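You operate a simulated robot arm through the tools that you are given. There is no shell and no other tool. Be economical: measure what you need, move in short steps, check, and stop when the job is done.

The job below is to be done with a simulated two-armed robot. You get a single attempt, and the scene is never put back.

## Task
Close down the checker: switch off, rack the grey lead, cap both sockets.
Fine: the ringed plug goes in the back rail; touch no key of the pad.

It is judged by the outcome, as a careful person would: the job done as asked, and still so three seconds after it is handed in. It fails if anything else is knocked over, pushed out of place, dropped, spilled or broken. A push-on lid holds only when it is set on centred and level and pressed home; a screw cap is set on level and turned clockwise until tight.

## Robot
Two 7-joint arms with two-finger parallel grippers on one trunk, hanging from a carriage that runs on a rail from [-1862, -2] to [318, 0] (x, y) and turns from -6.283 to 5.725 rad about z. Base frame: it is fixed where the carriage stands at the start and does not move with it; the origin is on the floor, on the carriage's upright axis, x ahead of it, y to its left, z up; the surface under the hand at the start is at about z = 800. Readings come in mm, rad, newtons and seconds.
The left shoulder is at the start at [37, 169, 1239], the right one opposite. With the tool pointing down near the work surface each hand reaches from about 100 to 740 mm from the robot's upright axis, wherever it stands, measured 20 degrees to its own side. Places, roughly: back rail number three socket [200, -500, 800]; checker switch [600, -400, 900]; dust cap (2x2x3 cm) [800, -200, 800]; front rail number three socket [200, -200, 800]; number one checker socket [400, -400, 800]; number two checker socket [400, -300, 800]; plain grey plug (3x4x5 cm) [400, -300, 900]; ringed grey plug (3x4x5 cm) [400, -400, 900]. Payload 4.4 kg a hand.
Tool frame (each hand has its own): the origin (TCP) lies between the finger pads and is the grasp point; the fingertips stand 23 mm ahead of it; z points along the fingers, y is the line along which they close. The gripper opens to 94 mm. The fingers are 38 mm wide and 10 mm thick; the gripper's body (54 by 96 mm) begins 39 mm behind the TCP.
Orientation is told as [roll, pitch, yaw] about the base's x, y, z axes, in that order, counted from this pose: with the fingers straight down and closing along the base's y, the tool's x points along the base's -x, its y along +y and its z along -z.

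## Interface
- The arms move only by the tool arm_command. It takes "left_increments", "right_increments" or both (then of equal length, played together; a hand with none holds still); each is a list of rows, each an object of numbers (a shift or turn left out is 0, a gripper value left out holds the last): "rx", "ry", "rz": the turn, a rotation vector about the tool's x, y, z in units of 8 degrees (1.0 is 8 degrees); "x", "y", "z": the shift along the tool's x, y, z in units of 50 mm (1.0 is 50 mm); "jaw": the finger opening in mm, from 0 to 94. In form: [{"rx": .., "ry": .., "rz": .., "x": .., "y": .., "z": .., "jaw": ..}, ...]. A call has 1 to 12 rows; each row shifts and turns the commanded pose from where the row before left it, along the tool's axes as they then stand. A call with a number of a shift or a turn outside -1 to 1 is refused whole. A row lasts 0.2 s, in which the tool goes at most 50 mm and 0.15 rad; a call with a longer step from one row to the next is refused whole, and so is a gripper value outside its range. A pose out of reach is approached as far as the arm can. The call stops where the force on the tool passes 40 N (or 10 N more than at its start, if that is more) or the arm is blocked; 0.2 s more then pass. The fingers move at their own pace (about 45 mm/s each) and stop on an object; they squeeze with about 22 N. The grip force told is the motor's: it shows also when the fingers shut on nothing. Time passes only in rows, and 0.2 s behind the last, so rows that do not move let the fingers close. It gives the time, the measured TCP pose, the force on the tool (base axes), the opening and the grip force at its end, in the units of the frame above (readings bear some noise), with the torque about the TCP (base axes, N m) and any sound that the robot's microphone picked up, and new pictures: "show" is both (left out), scene, wrist or none (wrist: the cameras of the hands that moved).
- Cameras (640 x 400 px; columns grow to the right, rows downward): "scene" is now at [205.1, -40.8, 1509]; the picture's right is [-0.71, -0.70, -0.00], its down [-0.61, 0.62, -0.49] and it looks along [0.35, -0.35, -0.87] (base axes); focal length 250 px, centre (320, 200). "left" rides on the left gripper at [86, -16, -75] in its tool frame; the picture's right is [0.18, 0.98, 0.00], its down [-0.58, 0.11, -0.81] and it looks along [-0.79, 0.15, 0.59] (tool axes); focal length 243 px, centre (320, 200). "right" rides on the right gripper at [86, 16, -75] in its tool frame; the picture's right is [-0.18, 0.98, 0.00], its down [-0.58, -0.11, -0.81] and it looks along [-0.79, -0.15, 0.59] (tool axes); focal length 243 px, centre (320, 200). There is no depth. A picture from a camera that has moved, and an enlarged one, comes with that camera's place and axes in the base frame and with its lens.
- slide_trunk(by): slides the trunk up (or, below 0, down) by that many mm; the arms and the scene camera ride with it, the base frame stays. It gives what a move gives, with no picture.
- roll_base(legs): drives the robot by 1 to 6 legs, each [ahead, left, turn to the left] in mm, mm and rad, along the robot's own axes; the way and the turn of a leg run together, so that a leg with both is an arc; at most 1500 mm and 3.142 rad a leg. The arms and the cameras ride along, it lands a little off, and it stops where it bumps. It keeps to its track: a leg is cut to what the track allows. It gives what a move gives, and a new picture of the scene camera.
- pan_tilt(pan, tilt): turns the head with the scene camera to pan (to the left, within 1.501 rad either way) and tilt (down, from -0.506 to 1.204), counted from straight ahead of the robot. It gives what a move gives, and a new picture of the scene camera.
- inspect(camera, box): a new picture of the part [left, top, right, bottom] of that camera's present view, enlarged. No time passes.
- job_done(): hands the job in; it is judged then, once.

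Work in short steps. Places have to be worked out from the pictures, the camera data and where the tool is seen: move nearer, look again, correct. Check each grasp and each placing, and mend what went wrong. You have 120 turns and 260 pictures in all, those below and enlarged ones among them. Open the grippers and draw the arms clear of the work before you hand the job in, unless the task says otherwise; then end with one line.

The tools are called after "Call:" by a JSON object that holds its "api" and its "payload". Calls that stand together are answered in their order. arm_command: Moves the arms, as the interface text tells. Its arguments: {"type":"object","properties":{"left_increments":{"type":"array"},"right_increments":{"type":"array"},"show":{"type":"string","enum":["both","scene","wrist","none"]}},"required":[]} The other tools are called the same way: slide_trunk (by) slides the trunk up or down; roll_base (legs) drives the base; pan_tilt (pan, tilt) turns the head that bears the scene camera; inspect (camera, box) takes an enlarged picture of a part of a camera's view; job_done () hands the job in.

At the start:

```text
time_s: 0.0
left_tcp_pos: [444.6, -24.0, 1161.8]
left_tcp_rot: [0.008, 0.003, 0.0]
left_ft_force: [-0.7, -1.0, 0.0]
left_torque: [0.01, 0.03, 0.0]
left_finger_gap: 93.9
left_finger_force: 0.0
right_tcp_pos: [317.1, -383.4, 1201.3]
right_tcp_rot: [0.006, 0.002, -0.001]
right_ft_force: [-0.3, 1.2, -0.5]
right_torque: [-0.01, -0.02, 0.06]
right_finger_gap: 94.1
right_finger_force: 0.0
trunk travel left (down, up): [-375.0, 395.0]
robot x, y, heading: [1.4, -0.1, 0.002]
head pan, tilt: [-0.792, 1.047]
```

scene: 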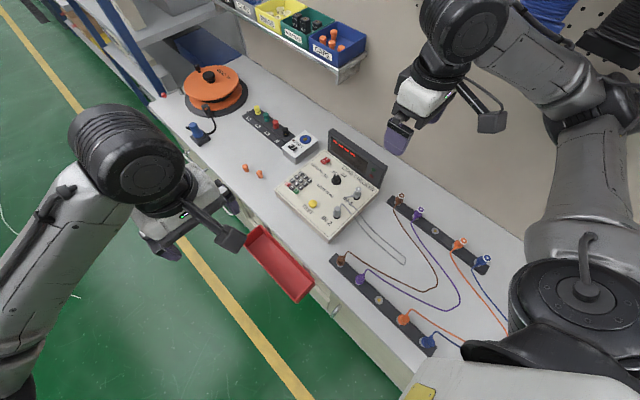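
right: 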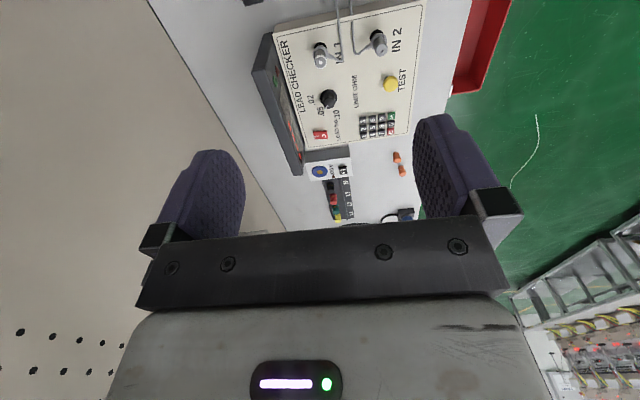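
left: 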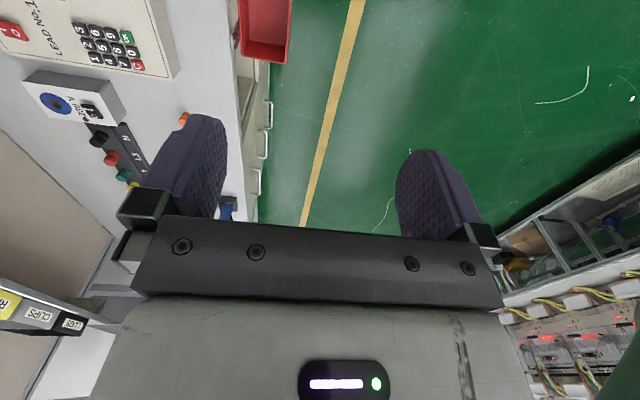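

I start by enlarging the scene view on the checker and the rails.

Call:
{"api": "inspect", "payload": {"camera": "scene", "box": [230, 110, 410, 250]}}

Call:
{"api": "inspect", "payload": {"camera": "scene", "box": [320, 180, 520, 360]}}

Call:
{"api": "inspect", "payload": {"camera": "right", "box": [240, 0, 440, 230]}}

```text
2.86 times, centred on (320, 180) of scene
camera zoom: at [205.1, -40.8, 1509.0], right [-0.71, -0.7, 0.0], down [-0.61, 0.62, -0.49], along [0.35, -0.35, -0.87], focal length 716 px, centre (320, 257)
```

zoom: 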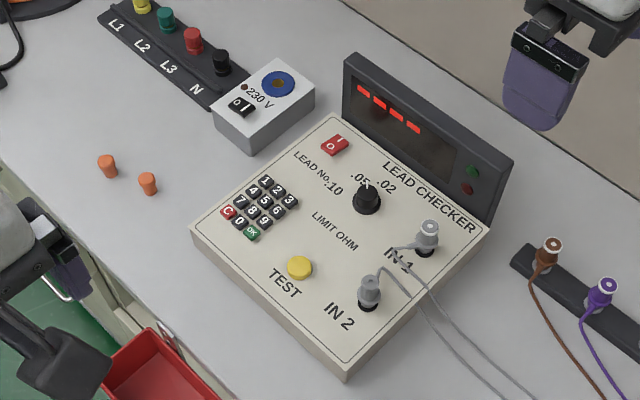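

```text
2.22 times, centred on (420, 270) of scene
camera zoom: at [205.1, -40.8, 1509.0], right [-0.71, -0.7, 0.0], down [-0.61, 0.62, -0.49], along [0.35, -0.35, -0.87], focal length 557 px, centre (98, 44)
```

zoom: 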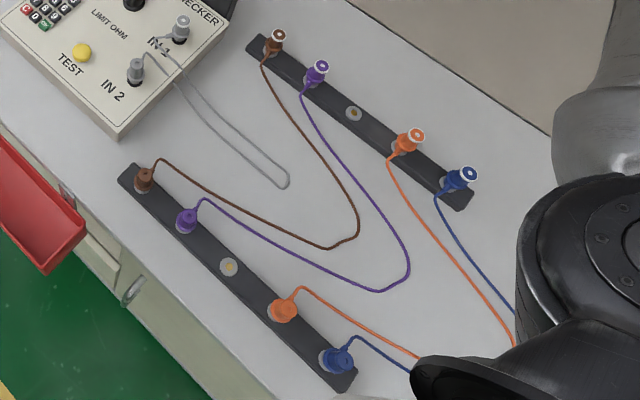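

```text
1.74 times, centred on (340, 115) of right
camera zoom: at [229.6, -367.9, 1276.2], right [0.18, 0.98, 0.01], down [0.58, -0.12, 0.8], along [0.79, -0.14, -0.6], focal length 422 px, centre (285, 348)
```

zoom: 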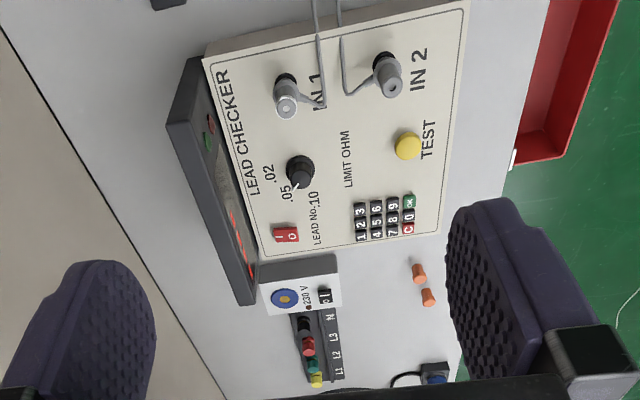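

Enlarged pictures seem to be truly re-rendered, so I look tighter at the switch, the plugs, the caps and the sockets.

Call:
{"api": "inspect", "payload": {"camera": "scene", "box": [306, 145, 338, 165]}}

Call:
{"api": "inspect", "payload": {"camera": "scene", "box": [236, 155, 276, 180]}}

Call:
{"api": "inspect", "payload": {"camera": "scene", "box": [320, 175, 368, 225]}}

Call:
{"api": "inspect", "payload": {"camera": "scene", "box": [390, 190, 494, 280]}}

Call:
{"api": "inspect", "payload": {"camera": "scene", "box": [320, 245, 440, 355]}}

```text
16.00 times, centred on (322, 155) of scene
camera zoom: at [205.1, -40.8, 1509.0], right [-0.71, -0.7, 0.0], down [-0.61, 0.62, -0.49], along [0.35, -0.35, -0.87], focal length 4007 px, centre (288, 920)
```

zoom: 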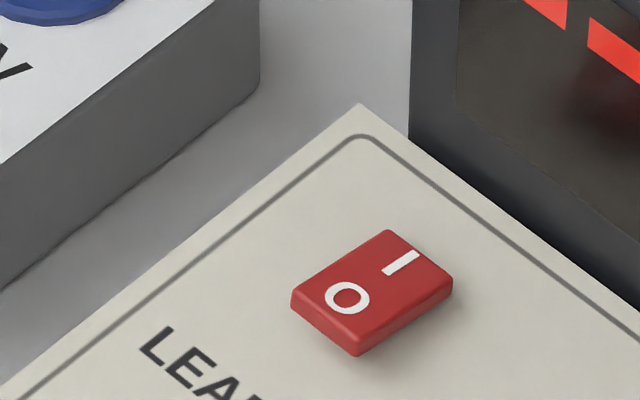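

```text
16.00 times, centred on (256, 168) of scene
camera zoom: at [205.1, -40.8, 1509.0], right [-0.71, -0.7, 0.0], down [-0.61, 0.62, -0.49], along [0.35, -0.35, -0.87], focal length 4007 px, centre (1344, 720)
```

zoom: 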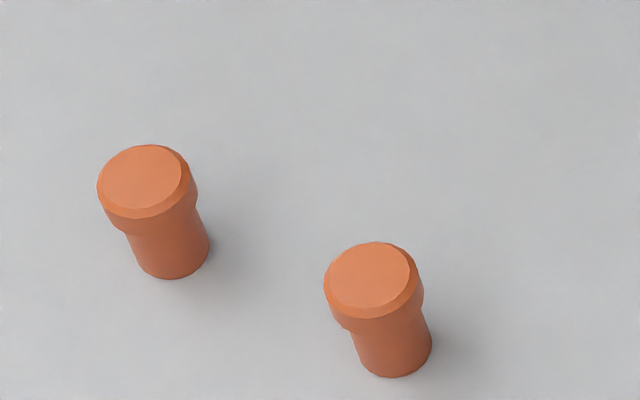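

```text
8.00 times, centred on (344, 200) of scene
camera zoom: at [205.1, -40.8, 1509.0], right [-0.71, -0.7, 0.0], down [-0.61, 0.62, -0.49], along [0.35, -0.35, -0.87], focal length 2004 px, centre (128, 200)
```

zoom: 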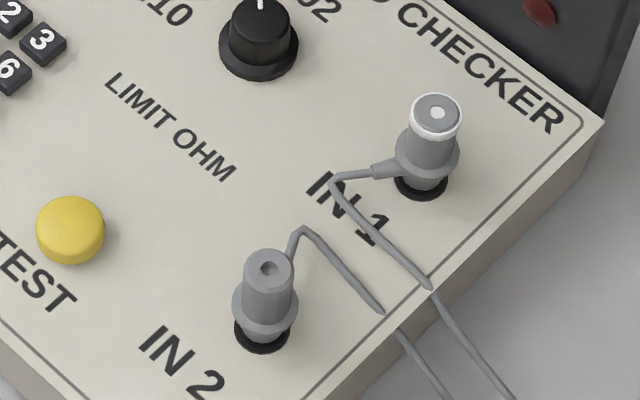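

```text
4.44 times, centred on (442, 235) of scene
camera zoom: at [205.1, -40.8, 1509.0], right [-0.71, -0.7, 0.0], down [-0.61, 0.62, -0.49], along [0.35, -0.35, -0.87], focal length 1113 px, centre (-222, 44)
```

zoom: 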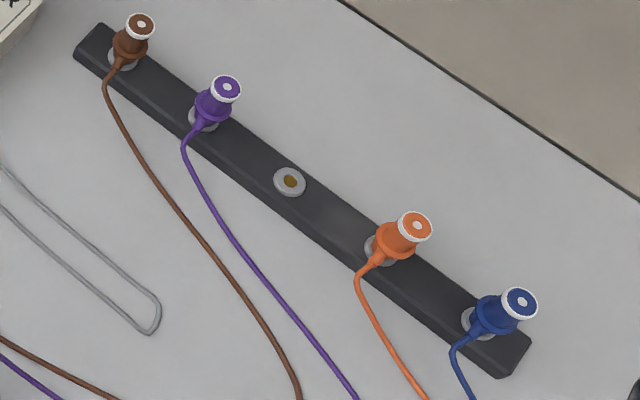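

```text
3.64 times, centred on (380, 300) of scene
camera zoom: at [205.1, -40.8, 1509.0], right [-0.71, -0.7, 0.0], down [-0.61, 0.62, -0.49], along [0.35, -0.35, -0.87], focal length 911 px, centre (102, -164)
```

zoom: 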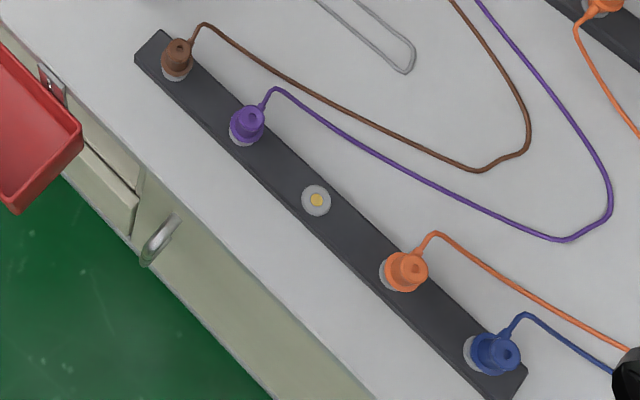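

The rocker's "O" end (toward +y) is up, so it is on; the caps stand head-up. I lower the right hand over the checker for a second, closer view to triangulate.

Call:
{"api": "arm_command", "payload": {"right_increments": [{"x": -0.2, "z": 0.8}, {"x": -0.2, "z": 0.8}, {"x": -0.2, "z": 0.8}, {"x": -0.2, "z": 0.8}, {"x": -0.2, "z": 0.8}, {}], "show": "wrist"}}

```text
time_s: 1.4
left_tcp_pos: [446.7, -28.9, 1163.1]
left_tcp_rot: [0.002, 0.003, 0.0]
left_ft_force: [-0.5, 0.4, 0.2]
left_torque: [0.02, -0.01, 0.03]
left_finger_gap: 93.8
left_finger_force: 0.1
right_tcp_pos: [366.8, -386.0, 1001.3]
right_tcp_rot: [0.007, 0.003, -0.001]
right_ft_force: [0.2, -0.2, -0.2]
right_torque: [-0.05, 0.0, -0.01]
right_finger_gap: 94.2
right_finger_force: 0.1
trunk travel left (down, up): [-375.0, 395.0]
robot x, y, heading: [2.5, 1.6, 0.001]
head pan, tilt: [-0.792, 1.047]
camera right: at [279.7, -371.4, 1076.8], right [0.18, 0.98, 0.0], down [0.58, -0.11, 0.8], along [0.79, -0.15, -0.59], focal length 243 px, centre (320, 200)
```

right: 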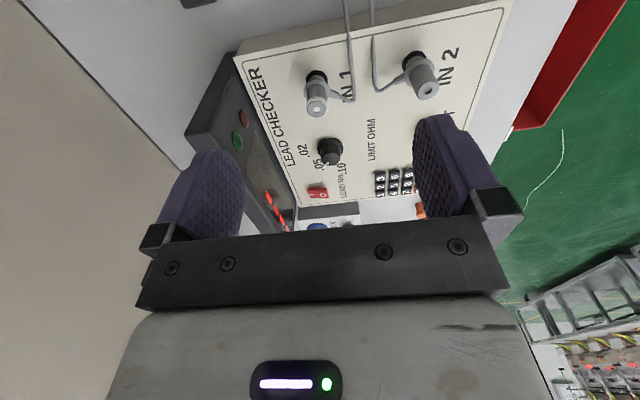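

Zoom in on the switch and the plugs from this viewpoint.

Call:
{"api": "inspect", "payload": {"camera": "right", "box": [296, 170, 344, 210]}}

Call:
{"api": "inspect", "payload": {"camera": "right", "box": [280, 30, 460, 140]}}

Call:
{"api": "inspect", "payload": {"camera": "scene", "box": [320, 175, 368, 225]}}

```text
10.00 times, centred on (320, 190) of right
camera zoom: at [279.7, -371.4, 1076.8], right [0.18, 0.98, 0.0], down [0.58, -0.11, 0.8], along [0.79, -0.15, -0.59], focal length 2426 px, centre (320, 300)
```

zoom: 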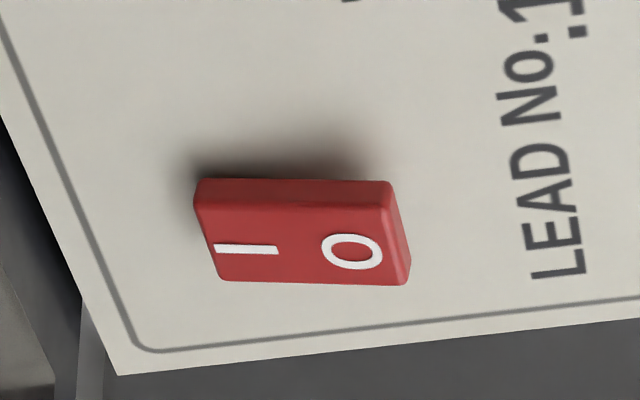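

```text
3.56 times, centred on (370, 85) of right
camera zoom: at [279.7, -371.4, 1076.8], right [0.18, 0.98, 0.0], down [0.58, -0.11, 0.8], along [0.79, -0.15, -0.59], focal length 863 px, centre (142, 609)
```

zoom: 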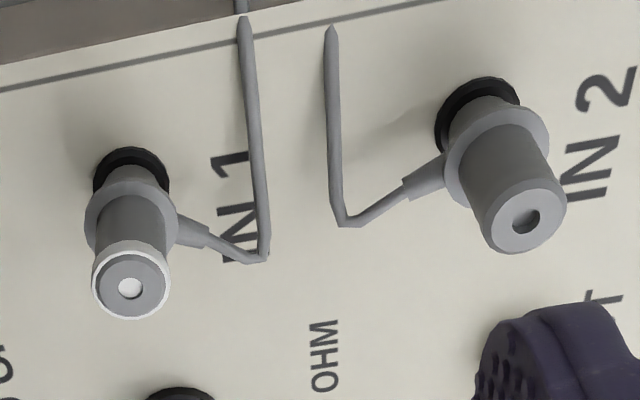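

```text
8.00 times, centred on (344, 200) of scene
camera zoom: at [206.3, -45.1, 1508.8], right [-0.71, -0.7, 0.0], down [-0.61, 0.62, -0.5], along [0.35, -0.35, -0.87], focal length 2004 px, centre (128, 200)
```

zoom: 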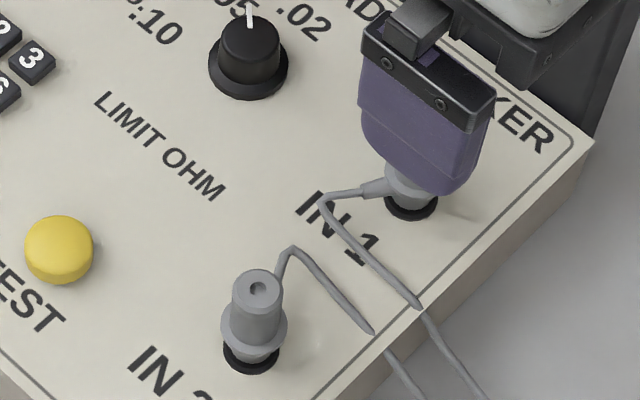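

Triangulation: rocker about (567, -429, 851), its O end toward +y; plugs' tops about (400, -398, 891) and (400, -308, 891). I move the closed right hand above the O end.

Call:
{"api": "arm_command", "payload": {"right_increments": [{"x": -0.8, "y": -0.096, "jaw": 0}, {"x": -0.8, "y": -0.096}, {"x": -0.8, "y": -0.096}, {"x": -0.8, "y": -0.096}, {"x": -0.8, "y": -0.096}, {"z": 0.7}, {"z": 0.7}, {}], "show": "both"}}

```text
time_s: 3.2
left_tcp_pos: [447.9, -32.8, 1163.3]
left_tcp_rot: [0.0, 0.0, 0.0]
left_ft_force: [0.2, 0.1, 0.3]
left_torque: [-0.01, -0.02, 0.0]
left_finger_gap: 94.2
left_finger_force: 0.0
right_tcp_pos: [567.7, -413.7, 934.5]
right_tcp_rot: [0.0, 0.002, -0.001]
right_ft_force: [0.1, -0.1, -0.4]
right_torque: [0.01, -0.01, -0.03]
right_finger_gap: 0.0
right_finger_force: 22.3
trunk travel left (down, up): [-375.0, 395.0]
robot x, y, heading: [-3.3, -0.9, 0.001]
head pan, tilt: [-0.792, 1.047]
camera scene: at [207.1, -46.8, 1509.9], right [-0.71, -0.7, 0.0], down [-0.61, 0.62, -0.5], along [0.35, -0.36, -0.87], focal length 250 px, centre (320, 200)
camera right: at [480.3, -399.1, 1009.0], right [0.18, 0.98, 0.0], down [0.58, -0.11, 0.81], along [0.79, -0.15, -0.59], focal length 243 px, centre (320, 200)
```

scene: 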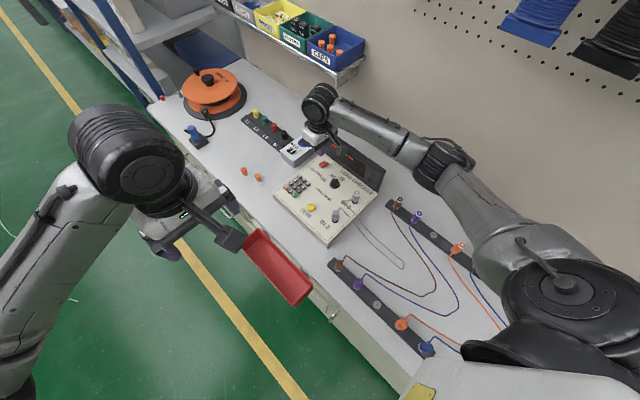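
right: 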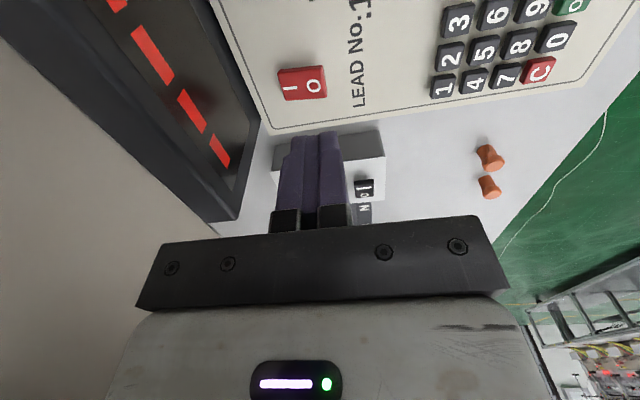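

The hand sits over the O end; I check the clearance between the gripper body and the display before going down.

Call:
{"api": "inspect", "payload": {"camera": "scene", "box": [270, 100, 400, 200]}}

Call:
{"api": "inspect", "payload": {"camera": "right", "box": [150, 60, 350, 220]}}

```text
4.00 times, centred on (335, 150) of scene
camera zoom: at [207.1, -46.8, 1509.9], right [-0.71, -0.7, 0.0], down [-0.61, 0.62, -0.5], along [0.35, -0.36, -0.87], focal length 1002 px, centre (260, 400)
```

zoom: 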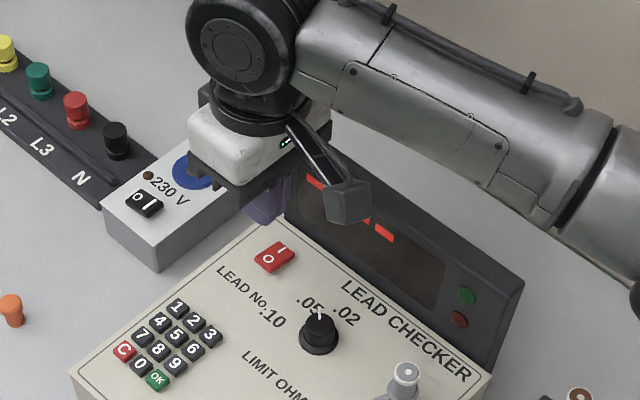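

```text
2.50 times, centred on (250, 140) of right
camera zoom: at [480.3, -399.1, 1009.0], right [0.18, 0.98, 0.0], down [0.58, -0.11, 0.81], along [0.79, -0.15, -0.59], focal length 606 px, centre (495, 350)
```

zoom: 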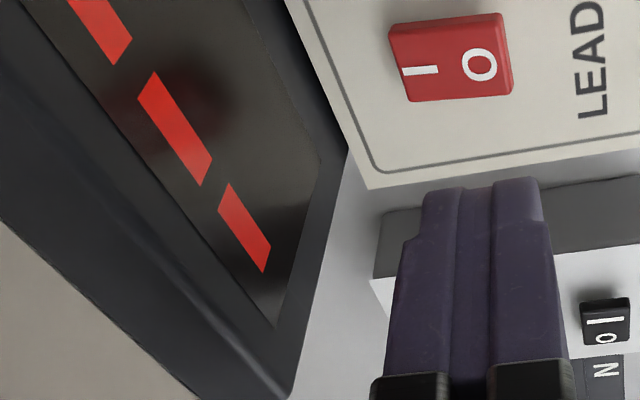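

Clearance to the display is about 15 mm; I descend on the O end in small steps until the force shows.

Call:
{"api": "arm_command", "payload": {"right_increments": [{"y": 0.08, "z": 0.3}, {"z": 0.4}, {"z": 0.25}, {"z": 0.12}, {"z": 0.12}, {"z": 0.12}, {}], "show": "wrist"}}

```text
time_s: 4.5
left_tcp_pos: [446.7, -31.7, 1163.7]
left_tcp_rot: [0.002, 0.002, 0.0]
left_ft_force: [-0.2, -0.4, 0.5]
left_torque: [-0.01, 0.01, 0.0]
left_finger_gap: 94.1
left_finger_force: 0.0
right_tcp_pos: [568.9, -410.0, 877.8]
right_tcp_rot: [0.005, -0.003, 0.0]
right_ft_force: [-8.3, 3.5, 12.4]
right_torque: [-0.05, 0.37, -0.08]
right_finger_gap: 0.0
right_finger_force: 21.5
trunk travel left (down, up): [-375.0, 395.0]
robot x, y, heading: [1.8, -1.0, -0.002]
head pan, tilt: [-0.792, 1.047]
stopped in row 6 (right hand): the force on the tool passed its limit at 50 N (the readings are from after the stop); the commanded pose is now the measured one
camera right: at [482.1, -395.1, 952.3], right [0.18, 0.98, 0.01], down [0.58, -0.11, 0.81], along [0.8, -0.15, -0.59], focal length 243 px, centre (320, 200)
```

right: 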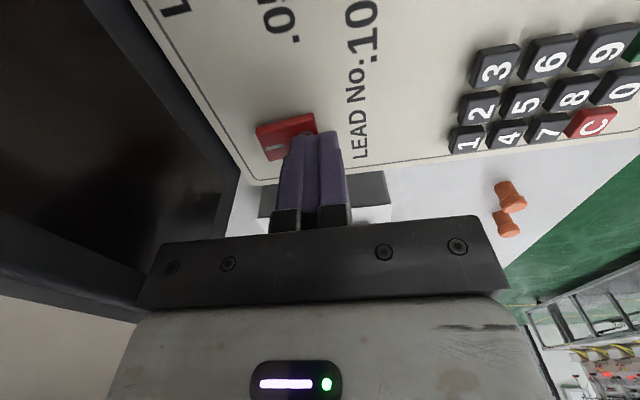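

The display has gone dark: the checker is off. I lift straight up and go above the ringed plug in IN 1 with the jaws at 50 mm.

Call:
{"api": "arm_command", "payload": {"right_increments": [{"z": -0.5}, {"z": -0.8}, {"z": -0.8}, {"x": 0.85, "jaw": 50}, {"x": 0.85}, {"x": 0.85}, {"x": 0.85, "y": 0.24}, {}], "show": "both"}}

Call:
{"api": "inspect", "payload": {"camera": "scene", "box": [290, 130, 400, 215]}}

Call:
{"api": "inspect", "payload": {"camera": "right", "box": [240, 0, 440, 200]}}

```text
time_s: 6.3
left_tcp_pos: [448.0, -31.7, 1164.6]
left_tcp_rot: [0.001, 0.001, 0.0]
left_ft_force: [-0.6, -0.2, -0.2]
left_torque: [-0.01, -0.01, 0.01]
left_finger_gap: 94.3
left_finger_force: 0.0
right_tcp_pos: [400.3, -397.9, 981.2]
right_tcp_rot: [0.005, -0.006, 0.0]
right_ft_force: [0.7, 0.1, 0.0]
right_torque: [-0.03, 0.06, -0.01]
right_finger_gap: 49.9
right_finger_force: 0.1
trunk travel left (down, up): [-375.0, 395.0]
robot x, y, heading: [0.9, -1.3, 0.0]
head pan, tilt: [-0.792, 1.047]
camera scene: at [207.3, -46.6, 1510.0], right [-0.71, -0.7, 0.0], down [-0.61, 0.62, -0.5], along [0.35, -0.36, -0.87], focal length 250 px, centre (320, 200)
camera right: at [312.7, -382.6, 1055.7], right [0.18, 0.98, 0.01], down [0.58, -0.11, 0.81], along [0.8, -0.15, -0.59], focal length 243 px, centre (320, 200)
```

scene: 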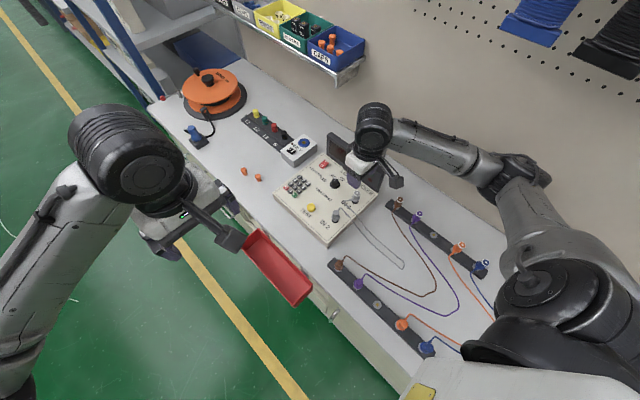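
right: 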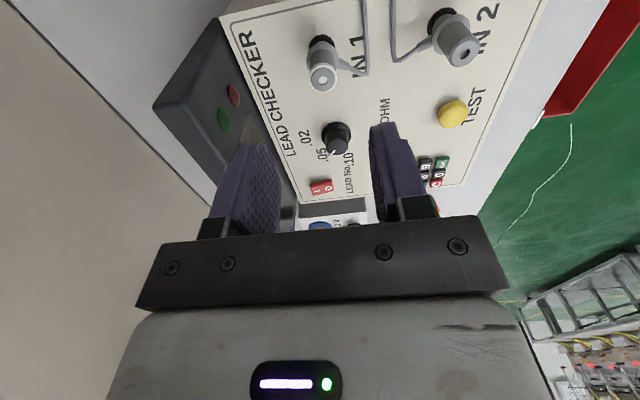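

```text
4.71 times, centred on (345, 172) of scene
camera zoom: at [207.3, -46.6, 1510.0], right [-0.71, -0.7, 0.0], down [-0.61, 0.62, -0.5], along [0.35, -0.36, -0.87], focal length 1179 px, centre (202, 329)
```

zoom: 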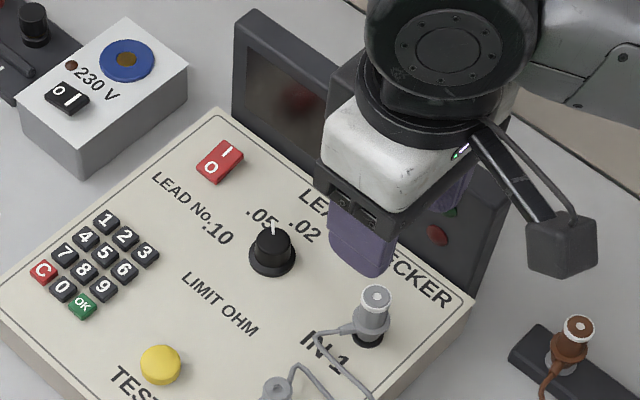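

```text
2.00 times, centred on (340, 100) of right
camera zoom: at [312.7, -382.6, 1055.7], right [0.18, 0.98, 0.01], down [0.58, -0.11, 0.81], along [0.8, -0.15, -0.59], focal length 485 px, centre (280, 400)
```

zoom: 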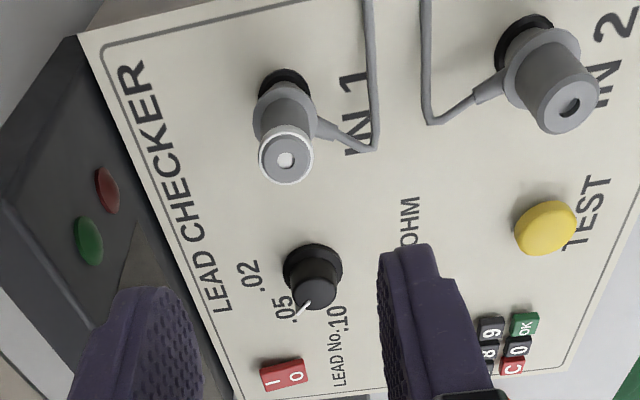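

The ringed plug is at about (398, -397), right under the TCP. I descend to z≈888 and close on its barrel.

Call:
{"api": "arm_command", "payload": {"right_increments": [{"z": 0.6}, {"z": 0.6}, {"z": 0.4}, {"z": 0.26}, {}, {"jaw": 0}, {}, {}, {}, {}], "show": "both"}}

Call:
{"api": "inspect", "payload": {"camera": "scene", "box": [300, 150, 400, 230]}}

```text
time_s: 8.5
left_tcp_pos: [447.7, -29.9, 1164.2]
left_tcp_rot: [0.002, 0.001, 0.001]
left_ft_force: [-0.1, -0.1, 0.4]
left_torque: [-0.02, 0.02, 0.0]
left_finger_gap: 93.9
left_finger_force: 0.1
right_tcp_pos: [401.7, -395.1, 888.5]
right_tcp_rot: [0.009, -0.006, 0.001]
right_ft_force: [-5.2, 17.7, 19.9]
right_torque: [-0.15, 0.13, -0.05]
right_finger_gap: 17.0
right_finger_force: 21.9
trunk travel left (down, up): [-375.0, 395.0]
robot x, y, heading: [-1.9, -0.2, -0.002]
head pan, tilt: [-0.792, 1.047]
camera scene: at [206.9, -45.3, 1510.1], right [-0.71, -0.7, 0.0], down [-0.61, 0.62, -0.5], along [0.35, -0.35, -0.87], focal length 250 px, centre (320, 200)
camera right: at [313.4, -380.2, 963.8], right [0.18, 0.98, 0.01], down [0.58, -0.12, 0.81], along [0.8, -0.14, -0.59], focal length 243 px, centre (320, 200)
```

scene: 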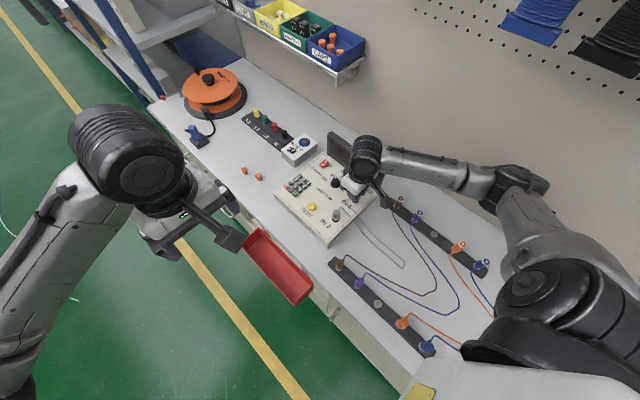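
right: 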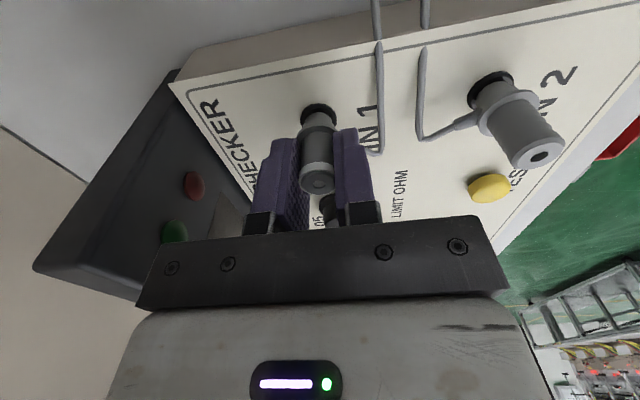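

```text
5.00 times, centred on (350, 190) of scene
camera zoom: at [206.9, -45.3, 1510.1], right [-0.71, -0.7, 0.0], down [-0.61, 0.62, -0.5], along [0.35, -0.35, -0.87], focal length 1252 px, centre (170, 250)
```

zoom: 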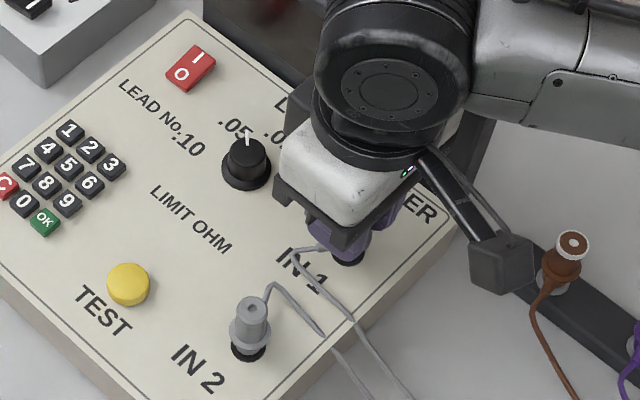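

Gripped at 17 mm. I pull the plug straight up about 70 mm.

Call:
{"api": "arm_command", "payload": {"right_increments": [{"z": -0.2}, {"z": -0.3}, {"z": -0.4}, {"z": -0.5}, {}], "show": "both"}}

Call:
{"api": "inspect", "payload": {"camera": "scene", "box": [300, 140, 420, 240]}}

```text
time_s: 9.7
left_tcp_pos: [447.3, -32.3, 1164.1]
left_tcp_rot: [-0.001, -0.002, 0.0]
left_ft_force: [-0.4, -0.6, 1.3]
left_torque: [0.02, -0.01, 0.0]
left_finger_gap: 94.0
left_finger_force: 0.0
right_tcp_pos: [399.5, -399.6, 957.8]
right_tcp_rot: [0.005, -0.003, 0.002]
right_ft_force: [-0.2, 0.1, -0.8]
right_torque: [-0.03, -0.02, 0.0]
right_finger_gap: 16.4
right_finger_force: 22.0
trunk travel left (down, up): [-375.0, 395.0]
robot x, y, heading: [-2.1, -1.4, -0.001]
head pan, tilt: [-0.792, 1.047]
camera scene: at [206.7, -46.5, 1509.9], right [-0.71, -0.7, 0.0], down [-0.61, 0.62, -0.5], along [0.35, -0.36, -0.87], focal length 250 px, centre (320, 200)
camera right: at [312.3, -383.5, 1032.9], right [0.18, 0.98, 0.01], down [0.58, -0.11, 0.81], along [0.79, -0.15, -0.59], focal length 243 px, centre (320, 200)
```

scene: 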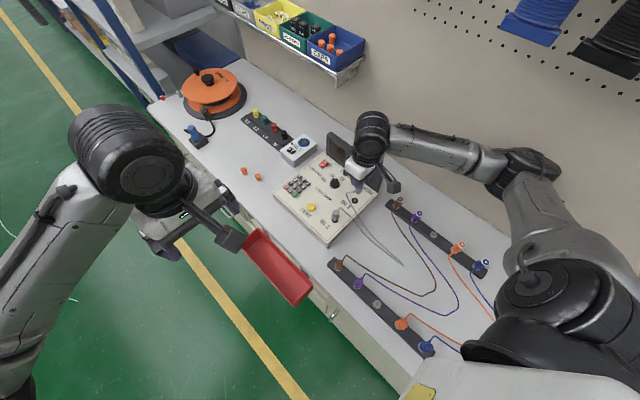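
right: 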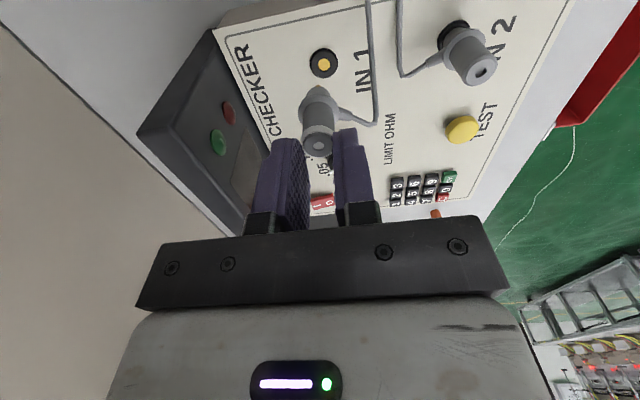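

```text
4.00 times, centred on (360, 190) of scene
camera zoom: at [206.7, -46.5, 1509.9], right [-0.71, -0.7, 0.0], down [-0.61, 0.62, -0.5], along [0.35, -0.36, -0.87], focal length 1002 px, centre (160, 240)
```

zoom: 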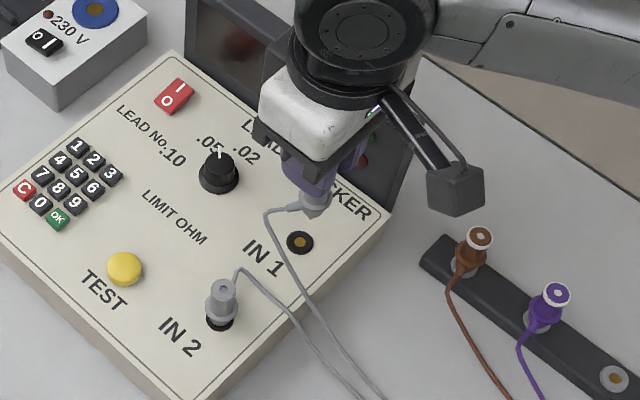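

Plug is out and hangs straight. I raise slightly and carry it above the back rail's empty middle socket, roughly (168, -486).

Call:
{"api": "arm_command", "payload": {"right_increments": [{"z": -0.5}, {"x": 0.9, "y": -0.2}, {"x": 0.9, "y": -0.4}, {"x": 0.9, "y": -0.4}, {"x": 0.9, "y": -0.36}, {"x": 0.9, "y": -0.36}, {}], "show": "both"}}

Call:
{"api": "inspect", "payload": {"camera": "right", "box": [220, 0, 420, 200]}}

Call:
{"api": "inspect", "payload": {"camera": "scene", "box": [380, 170, 500, 290]}}

```text
time_s: 11.2
left_tcp_pos: [440.0, -21.5, 1161.7]
left_tcp_rot: [0.012, 0.003, -0.006]
left_ft_force: [0.9, 0.3, 1.0]
left_torque: [-0.03, -0.01, 0.02]
left_finger_gap: 94.2
left_finger_force: 0.1
right_tcp_pos: [175.2, -412.1, 932.6]
right_tcp_rot: [0.206, -0.004, 0.013]
right_ft_force: [0.2, 0.0, -0.5]
right_torque: [-0.02, -0.01, 0.01]
right_finger_gap: 0.0
right_finger_force: 22.2
trunk travel left (down, up): [-375.0, 395.0]
robot x, y, heading: [-0.0, 3.2, -0.005]
head pan, tilt: [-0.792, 1.047]
stopped in row 7 (right hand): the arm was blocked; the commanded pose is now the measured one
camera scene: at [201.4, -38.9, 1508.5], right [-0.72, -0.7, -0.01], down [-0.61, 0.63, -0.49], along [0.34, -0.35, -0.87], focal length 250 px, centre (320, 200)
camera right: at [87.8, -413.6, 1009.0], right [0.17, 0.96, 0.2], down [0.58, -0.26, 0.77], along [0.8, -0.01, -0.61], focal length 243 px, centre (320, 200)
```

scene: 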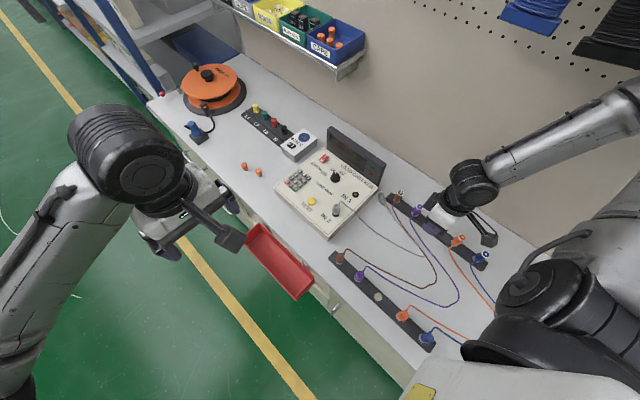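
right: 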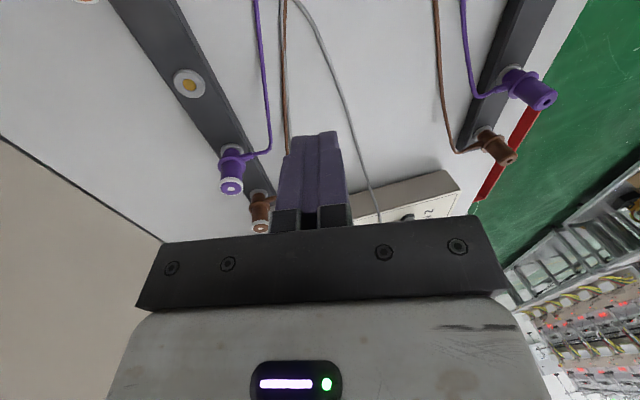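

```text
2.00 times, centred on (320, 100) of right
camera zoom: at [87.8, -413.6, 1009.0], right [0.17, 0.96, 0.2], down [0.58, -0.26, 0.77], along [0.8, -0.01, -0.61], focal length 485 px, centre (320, 400)
```

zoom: 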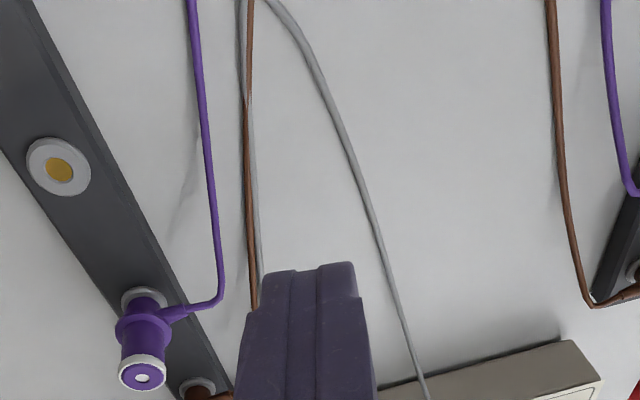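

```text
3.33 times, centred on (440, 230) of scene
camera zoom: at [201.4, -38.9, 1508.5], right [-0.72, -0.7, -0.01], down [-0.61, 0.63, -0.49], along [0.34, -0.35, -0.87], focal length 835 px, centre (-80, 100)
```

zoom: 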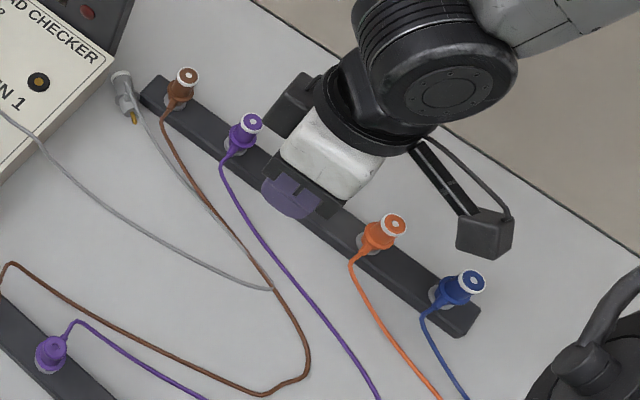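

The arm was blocked while swinging in close, and the plug slipped out; it now lies on the table near the brown plug. I lift clear, level the hand again and take stock.

Call:
{"api": "arm_command", "payload": {"right_increments": [{"z": -0.8}, {"z": -0.8, "x": -0.6}, {"z": -0.6, "x": -0.8, "rx": 0.5}, {"x": -0.8, "rx": 0.5}, {"x": -0.4, "rx": 0.475}, {}], "show": "scene"}}

Call:
{"api": "inspect", "payload": {"camera": "scene", "box": [320, 160, 440, 280]}}

Call:
{"api": "inspect", "payload": {"camera": "scene", "box": [360, 180, 500, 290]}}

Call:
{"api": "inspect", "payload": {"camera": "scene", "box": [376, 185, 416, 225]}}

```text
time_s: 11.7
left_tcp_pos: [444.6, -21.3, 1163.9]
left_tcp_rot: [0.009, 0.002, -0.001]
left_ft_force: [-0.6, 0.2, 0.2]
left_torque: [-0.01, -0.01, 0.02]
left_finger_gap: 94.0
left_finger_force: 0.0
right_tcp_pos: [199.2, -370.1, 960.7]
right_tcp_rot: [0.397, -0.003, 0.046]
right_ft_force: [-0.8, -0.3, -0.4]
right_torque: [0.01, -0.04, 0.03]
right_finger_gap: 0.0
right_finger_force: 22.7
trunk travel left (down, up): [-375.0, 395.0]
robot x, y, heading: [0.1, 1.1, 0.001]
head pan, tilt: [-0.792, 1.047]
stopped in row 2 (right hand): the arm was blocked; the commanded pose is now the measured one
camera scene: at [205.4, -38.8, 1509.8], right [-0.71, -0.7, -0.01], down [-0.61, 0.62, -0.49], along [0.35, -0.35, -0.87], focal length 250 px, centre (320, 200)
```

scene: 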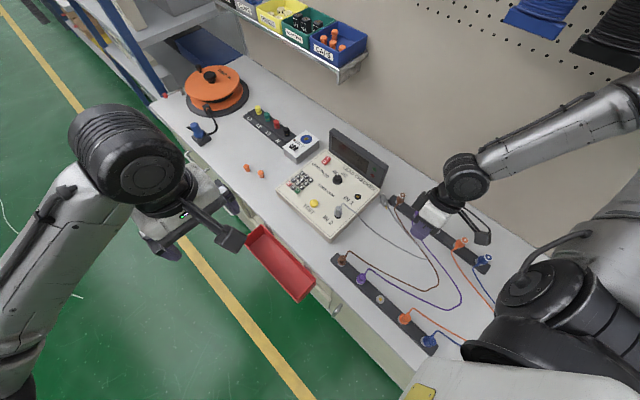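

```text
3.33 times, centred on (380, 220) of scene
camera zoom: at [205.4, -38.8, 1509.8], right [-0.71, -0.7, -0.01], down [-0.61, 0.62, -0.49], along [0.35, -0.35, -0.87], focal length 835 px, centre (120, 133)
```

zoom: 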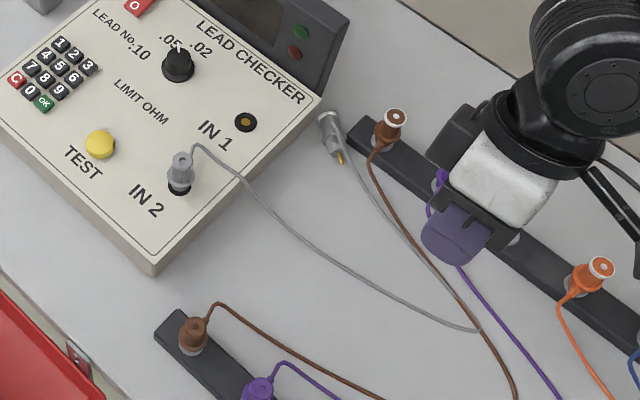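

```text
3.64 times, centred on (430, 235) of scene
camera zoom: at [205.4, -38.8, 1509.8], right [-0.71, -0.7, -0.01], down [-0.61, 0.62, -0.49], along [0.35, -0.35, -0.87], focal length 911 px, centre (-80, 73)
```

zoom: 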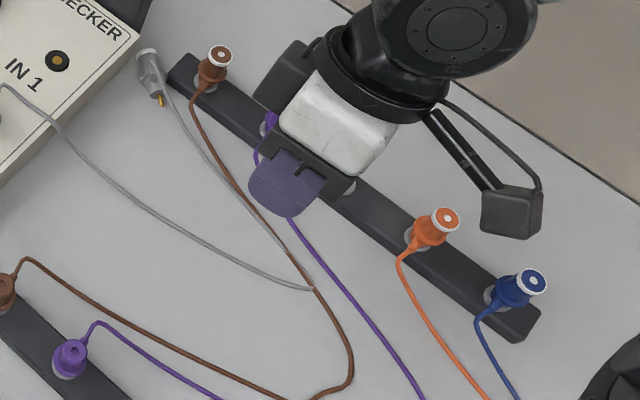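

```text
10.00 times, centred on (396, 205) of scene
camera zoom: at [205.4, -38.8, 1509.8], right [-0.71, -0.7, -0.01], down [-0.61, 0.62, -0.49], along [0.35, -0.35, -0.87], focal length 2504 px, centre (-440, 150)
```

zoom: 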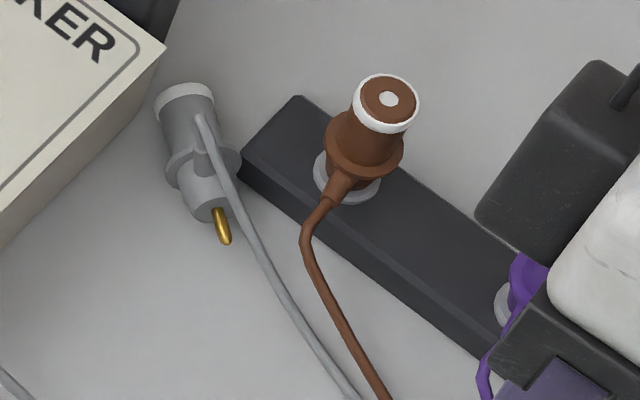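

The arm seems to be against a joint limit here (hand rolled 0.4). I move it forward toward the earlier good pose while levelling, in small steps.

Call:
{"api": "arm_command", "payload": {"right_increments": [{"x": -0.5}, {"x": -0.6, "rx": 0.4}, {"x": -0.6, "rx": 0.6}, {"x": -0.6, "rx": 0.6}, {"x": -0.6, "rx": 0.6}, {"rx": 0.6}, {}], "show": "scene"}}

```text
time_s: 13.3
left_tcp_pos: [446.0, -32.1, 1163.7]
left_tcp_rot: [0.001, -0.001, 0.0]
left_ft_force: [-0.3, 0.0, -0.7]
left_torque: [0.02, 0.06, 0.05]
left_finger_gap: 93.9
left_finger_force: 0.0
right_tcp_pos: [348.4, -378.7, 966.1]
right_tcp_rot: [-0.018, -0.003, 0.046]
right_ft_force: [-0.1, 0.6, -0.3]
right_torque: [-0.04, 0.0, 0.02]
right_finger_gap: 0.0
right_finger_force: 21.5
trunk travel left (down, up): [-375.0, 395.0]
robot x, y, heading: [-2.4, -1.5, -0.002]
head pan, tilt: [-0.792, 1.047]
camera scene: at [206.3, -46.2, 1509.3], right [-0.71, -0.7, 0.0], down [-0.61, 0.62, -0.5], along [0.35, -0.36, -0.87], focal length 250 px, centre (320, 200)
```

scene: 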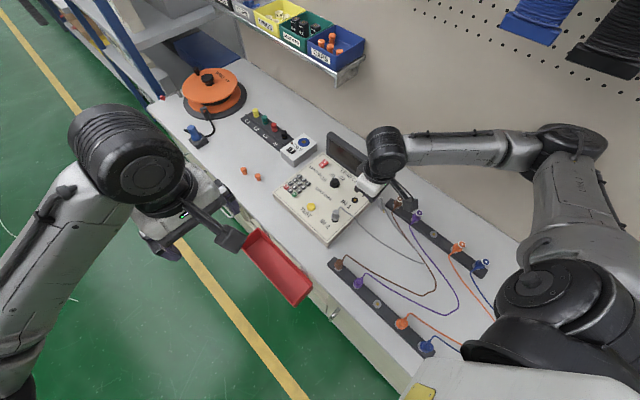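

The hand is level again. I look at the fallen plug from the wrist camera and from the scene camera.

Call:
{"api": "inspect", "payload": {"camera": "right", "box": [150, 0, 310, 120]}}

Call:
{"api": "inspect", "payload": {"camera": "scene", "box": [350, 170, 450, 270]}}

```text
3.33 times, centred on (230, 60) of right
camera zoom: at [259.4, -366.3, 1040.1], right [0.14, 0.99, -0.02], down [0.58, -0.07, 0.81], along [0.8, -0.12, -0.58], focal length 809 px, centre (620, 667)
```

zoom: 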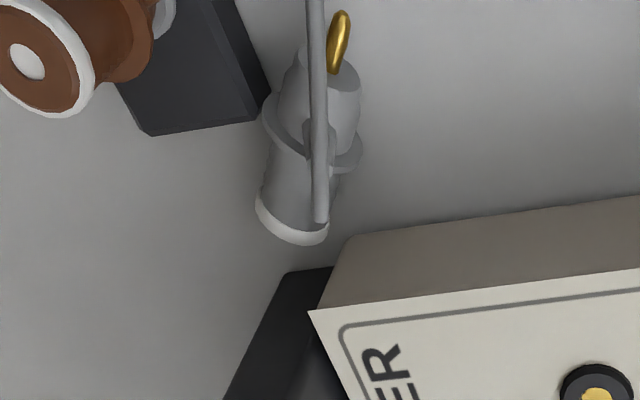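

```text
4.00 times, centred on (400, 220) of scene
camera zoom: at [206.3, -46.2, 1509.3], right [-0.71, -0.7, 0.0], down [-0.61, 0.62, -0.5], along [0.35, -0.36, -0.87], focal length 1002 px, centre (0, 120)
```

zoom: 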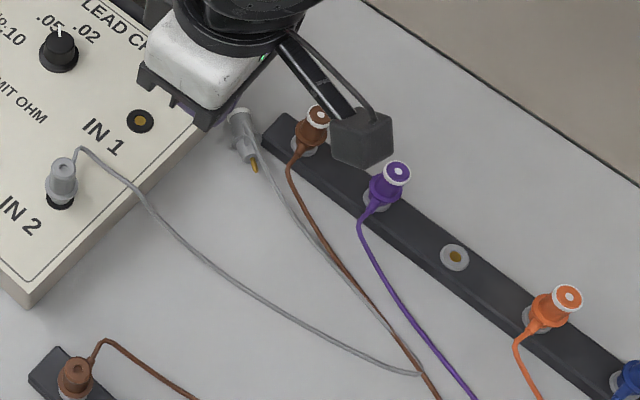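

The plug lies boot-up in a tight gap beside the checker. I'll turn the carriage to face that area for better reach; first I raise and tuck the right hand and move the left one aside.

Call:
{"api": "arm_command", "payload": {"right_increments": [{"z": -0.8}, {"z": -0.8}, {"z": -0.8}, {"z": -0.8}, {"z": -0.8, "y": 0.4}, {"y": 0.6, "jaw": 24}, {"y": 0.6}, {"y": 0.6, "rz": 0.33}, {}], "left_increments": [{"y": 0.7}, {"y": 0.7}, {"y": 0.7}, {"y": 0.7}, {"y": 0.7}, {"y": 0.7}, {"y": 0.7}, {"y": 0.7}, {}], "show": "scene"}}

```text
time_s: 15.3
left_tcp_pos: [447.2, 249.0, 1164.2]
left_tcp_rot: [0.001, 0.0, -0.002]
left_ft_force: [-1.0, 0.0, -0.1]
left_torque: [0.04, 0.01, 0.0]
left_finger_gap: 94.0
left_finger_force: 0.1
right_tcp_pos: [337.9, -268.3, 1165.0]
right_tcp_rot: [-0.019, -0.008, -0.001]
right_ft_force: [0.8, -0.5, -0.2]
right_torque: [0.01, 0.01, -0.03]
right_finger_gap: 24.2
right_finger_force: 0.1
trunk travel left (down, up): [-375.0, 395.0]
robot x, y, heading: [1.8, 0.4, -0.001]
head pan, tilt: [-0.792, 1.047]
camera scene: at [206.1, -47.3, 1510.0], right [-0.71, -0.7, 0.0], down [-0.61, 0.62, -0.5], along [0.35, -0.36, -0.87], focal length 250 px, centre (320, 200)
```

scene: 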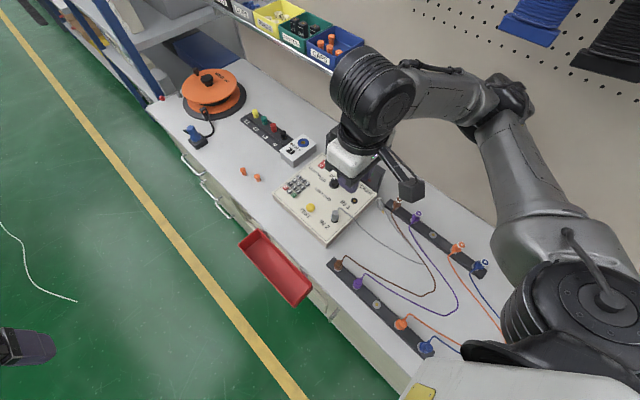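

Now turn the carriage right by 0.67 rad after backing 50 mm.

Call:
{"api": "roll_base", "payload": {"legs": [[-50, 0, 0], [0, 0, -0.67]]}}

Call:
{"api": "pan_tilt", "payload": {"pan": 0.0, "tilt": 1.1}}

```text
time_s: 18.1
left_tcp_pos: [454.6, -87.9, 1163.7]
left_tcp_rot: [0.0, 0.0, -0.678]
left_ft_force: [0.4, -0.7, -0.1]
left_torque: [0.01, -0.02, -0.04]
left_finger_gap: 94.1
left_finger_force: 0.1
right_tcp_pos: [46.2, -422.7, 1165.2]
right_tcp_rot: [-0.019, -0.006, -0.68]
right_ft_force: [-0.5, -0.5, 0.7]
right_torque: [-0.04, 0.0, -0.01]
right_finger_gap: 23.7
right_finger_force: 0.1
trunk travel left (down, up): [-375.0, 395.0]
robot x, y, heading: [-51.6, 2.2, -0.681]
head pan, tilt: [-0.792, 1.047]
camera scene: at [80.8, -166.2, 1509.9], right [-1.0, -0.1, 0.0], down [-0.09, 0.86, -0.5], along [0.05, -0.5, -0.87], focal length 250 px, centre (320, 200)
```

scene: 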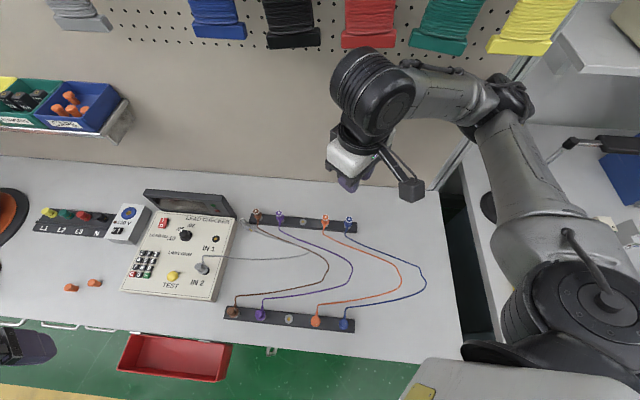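

```text
time_s: 19.2
left_tcp_pos: [454.3, -89.0, 1163.4]
left_tcp_rot: [-0.002, 0.001, -0.678]
left_ft_force: [0.2, -0.7, -0.4]
left_torque: [0.01, 0.01, -0.02]
left_finger_gap: 94.1
left_finger_force: 0.1
right_tcp_pos: [45.9, -422.2, 1164.7]
right_tcp_rot: [-0.021, -0.007, -0.68]
right_ft_force: [-0.6, -0.1, 0.1]
right_torque: [0.01, 0.02, -0.03]
right_finger_gap: 24.1
right_finger_force: 0.0
trunk travel left (down, up): [-375.0, 395.0]
robot x, y, heading: [-51.5, -0.0, -0.675]
head pan, tilt: [0.0, 1.1]
camera scene: at [123.4, -139.4, 1506.5], right [-0.63, -0.78, 0.0], down [-0.69, 0.56, -0.45], along [0.35, -0.29, -0.89], focal length 250 px, centre (320, 200)
```

scene: 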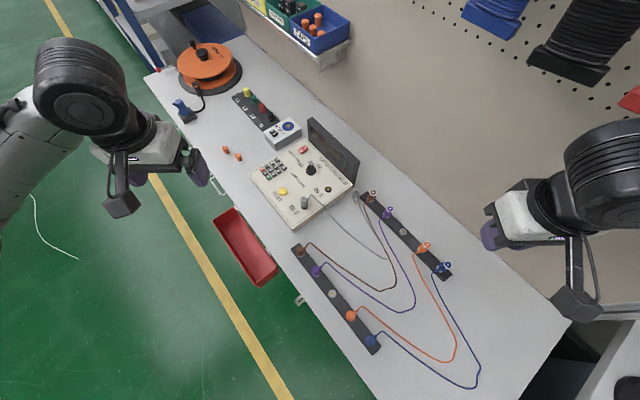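

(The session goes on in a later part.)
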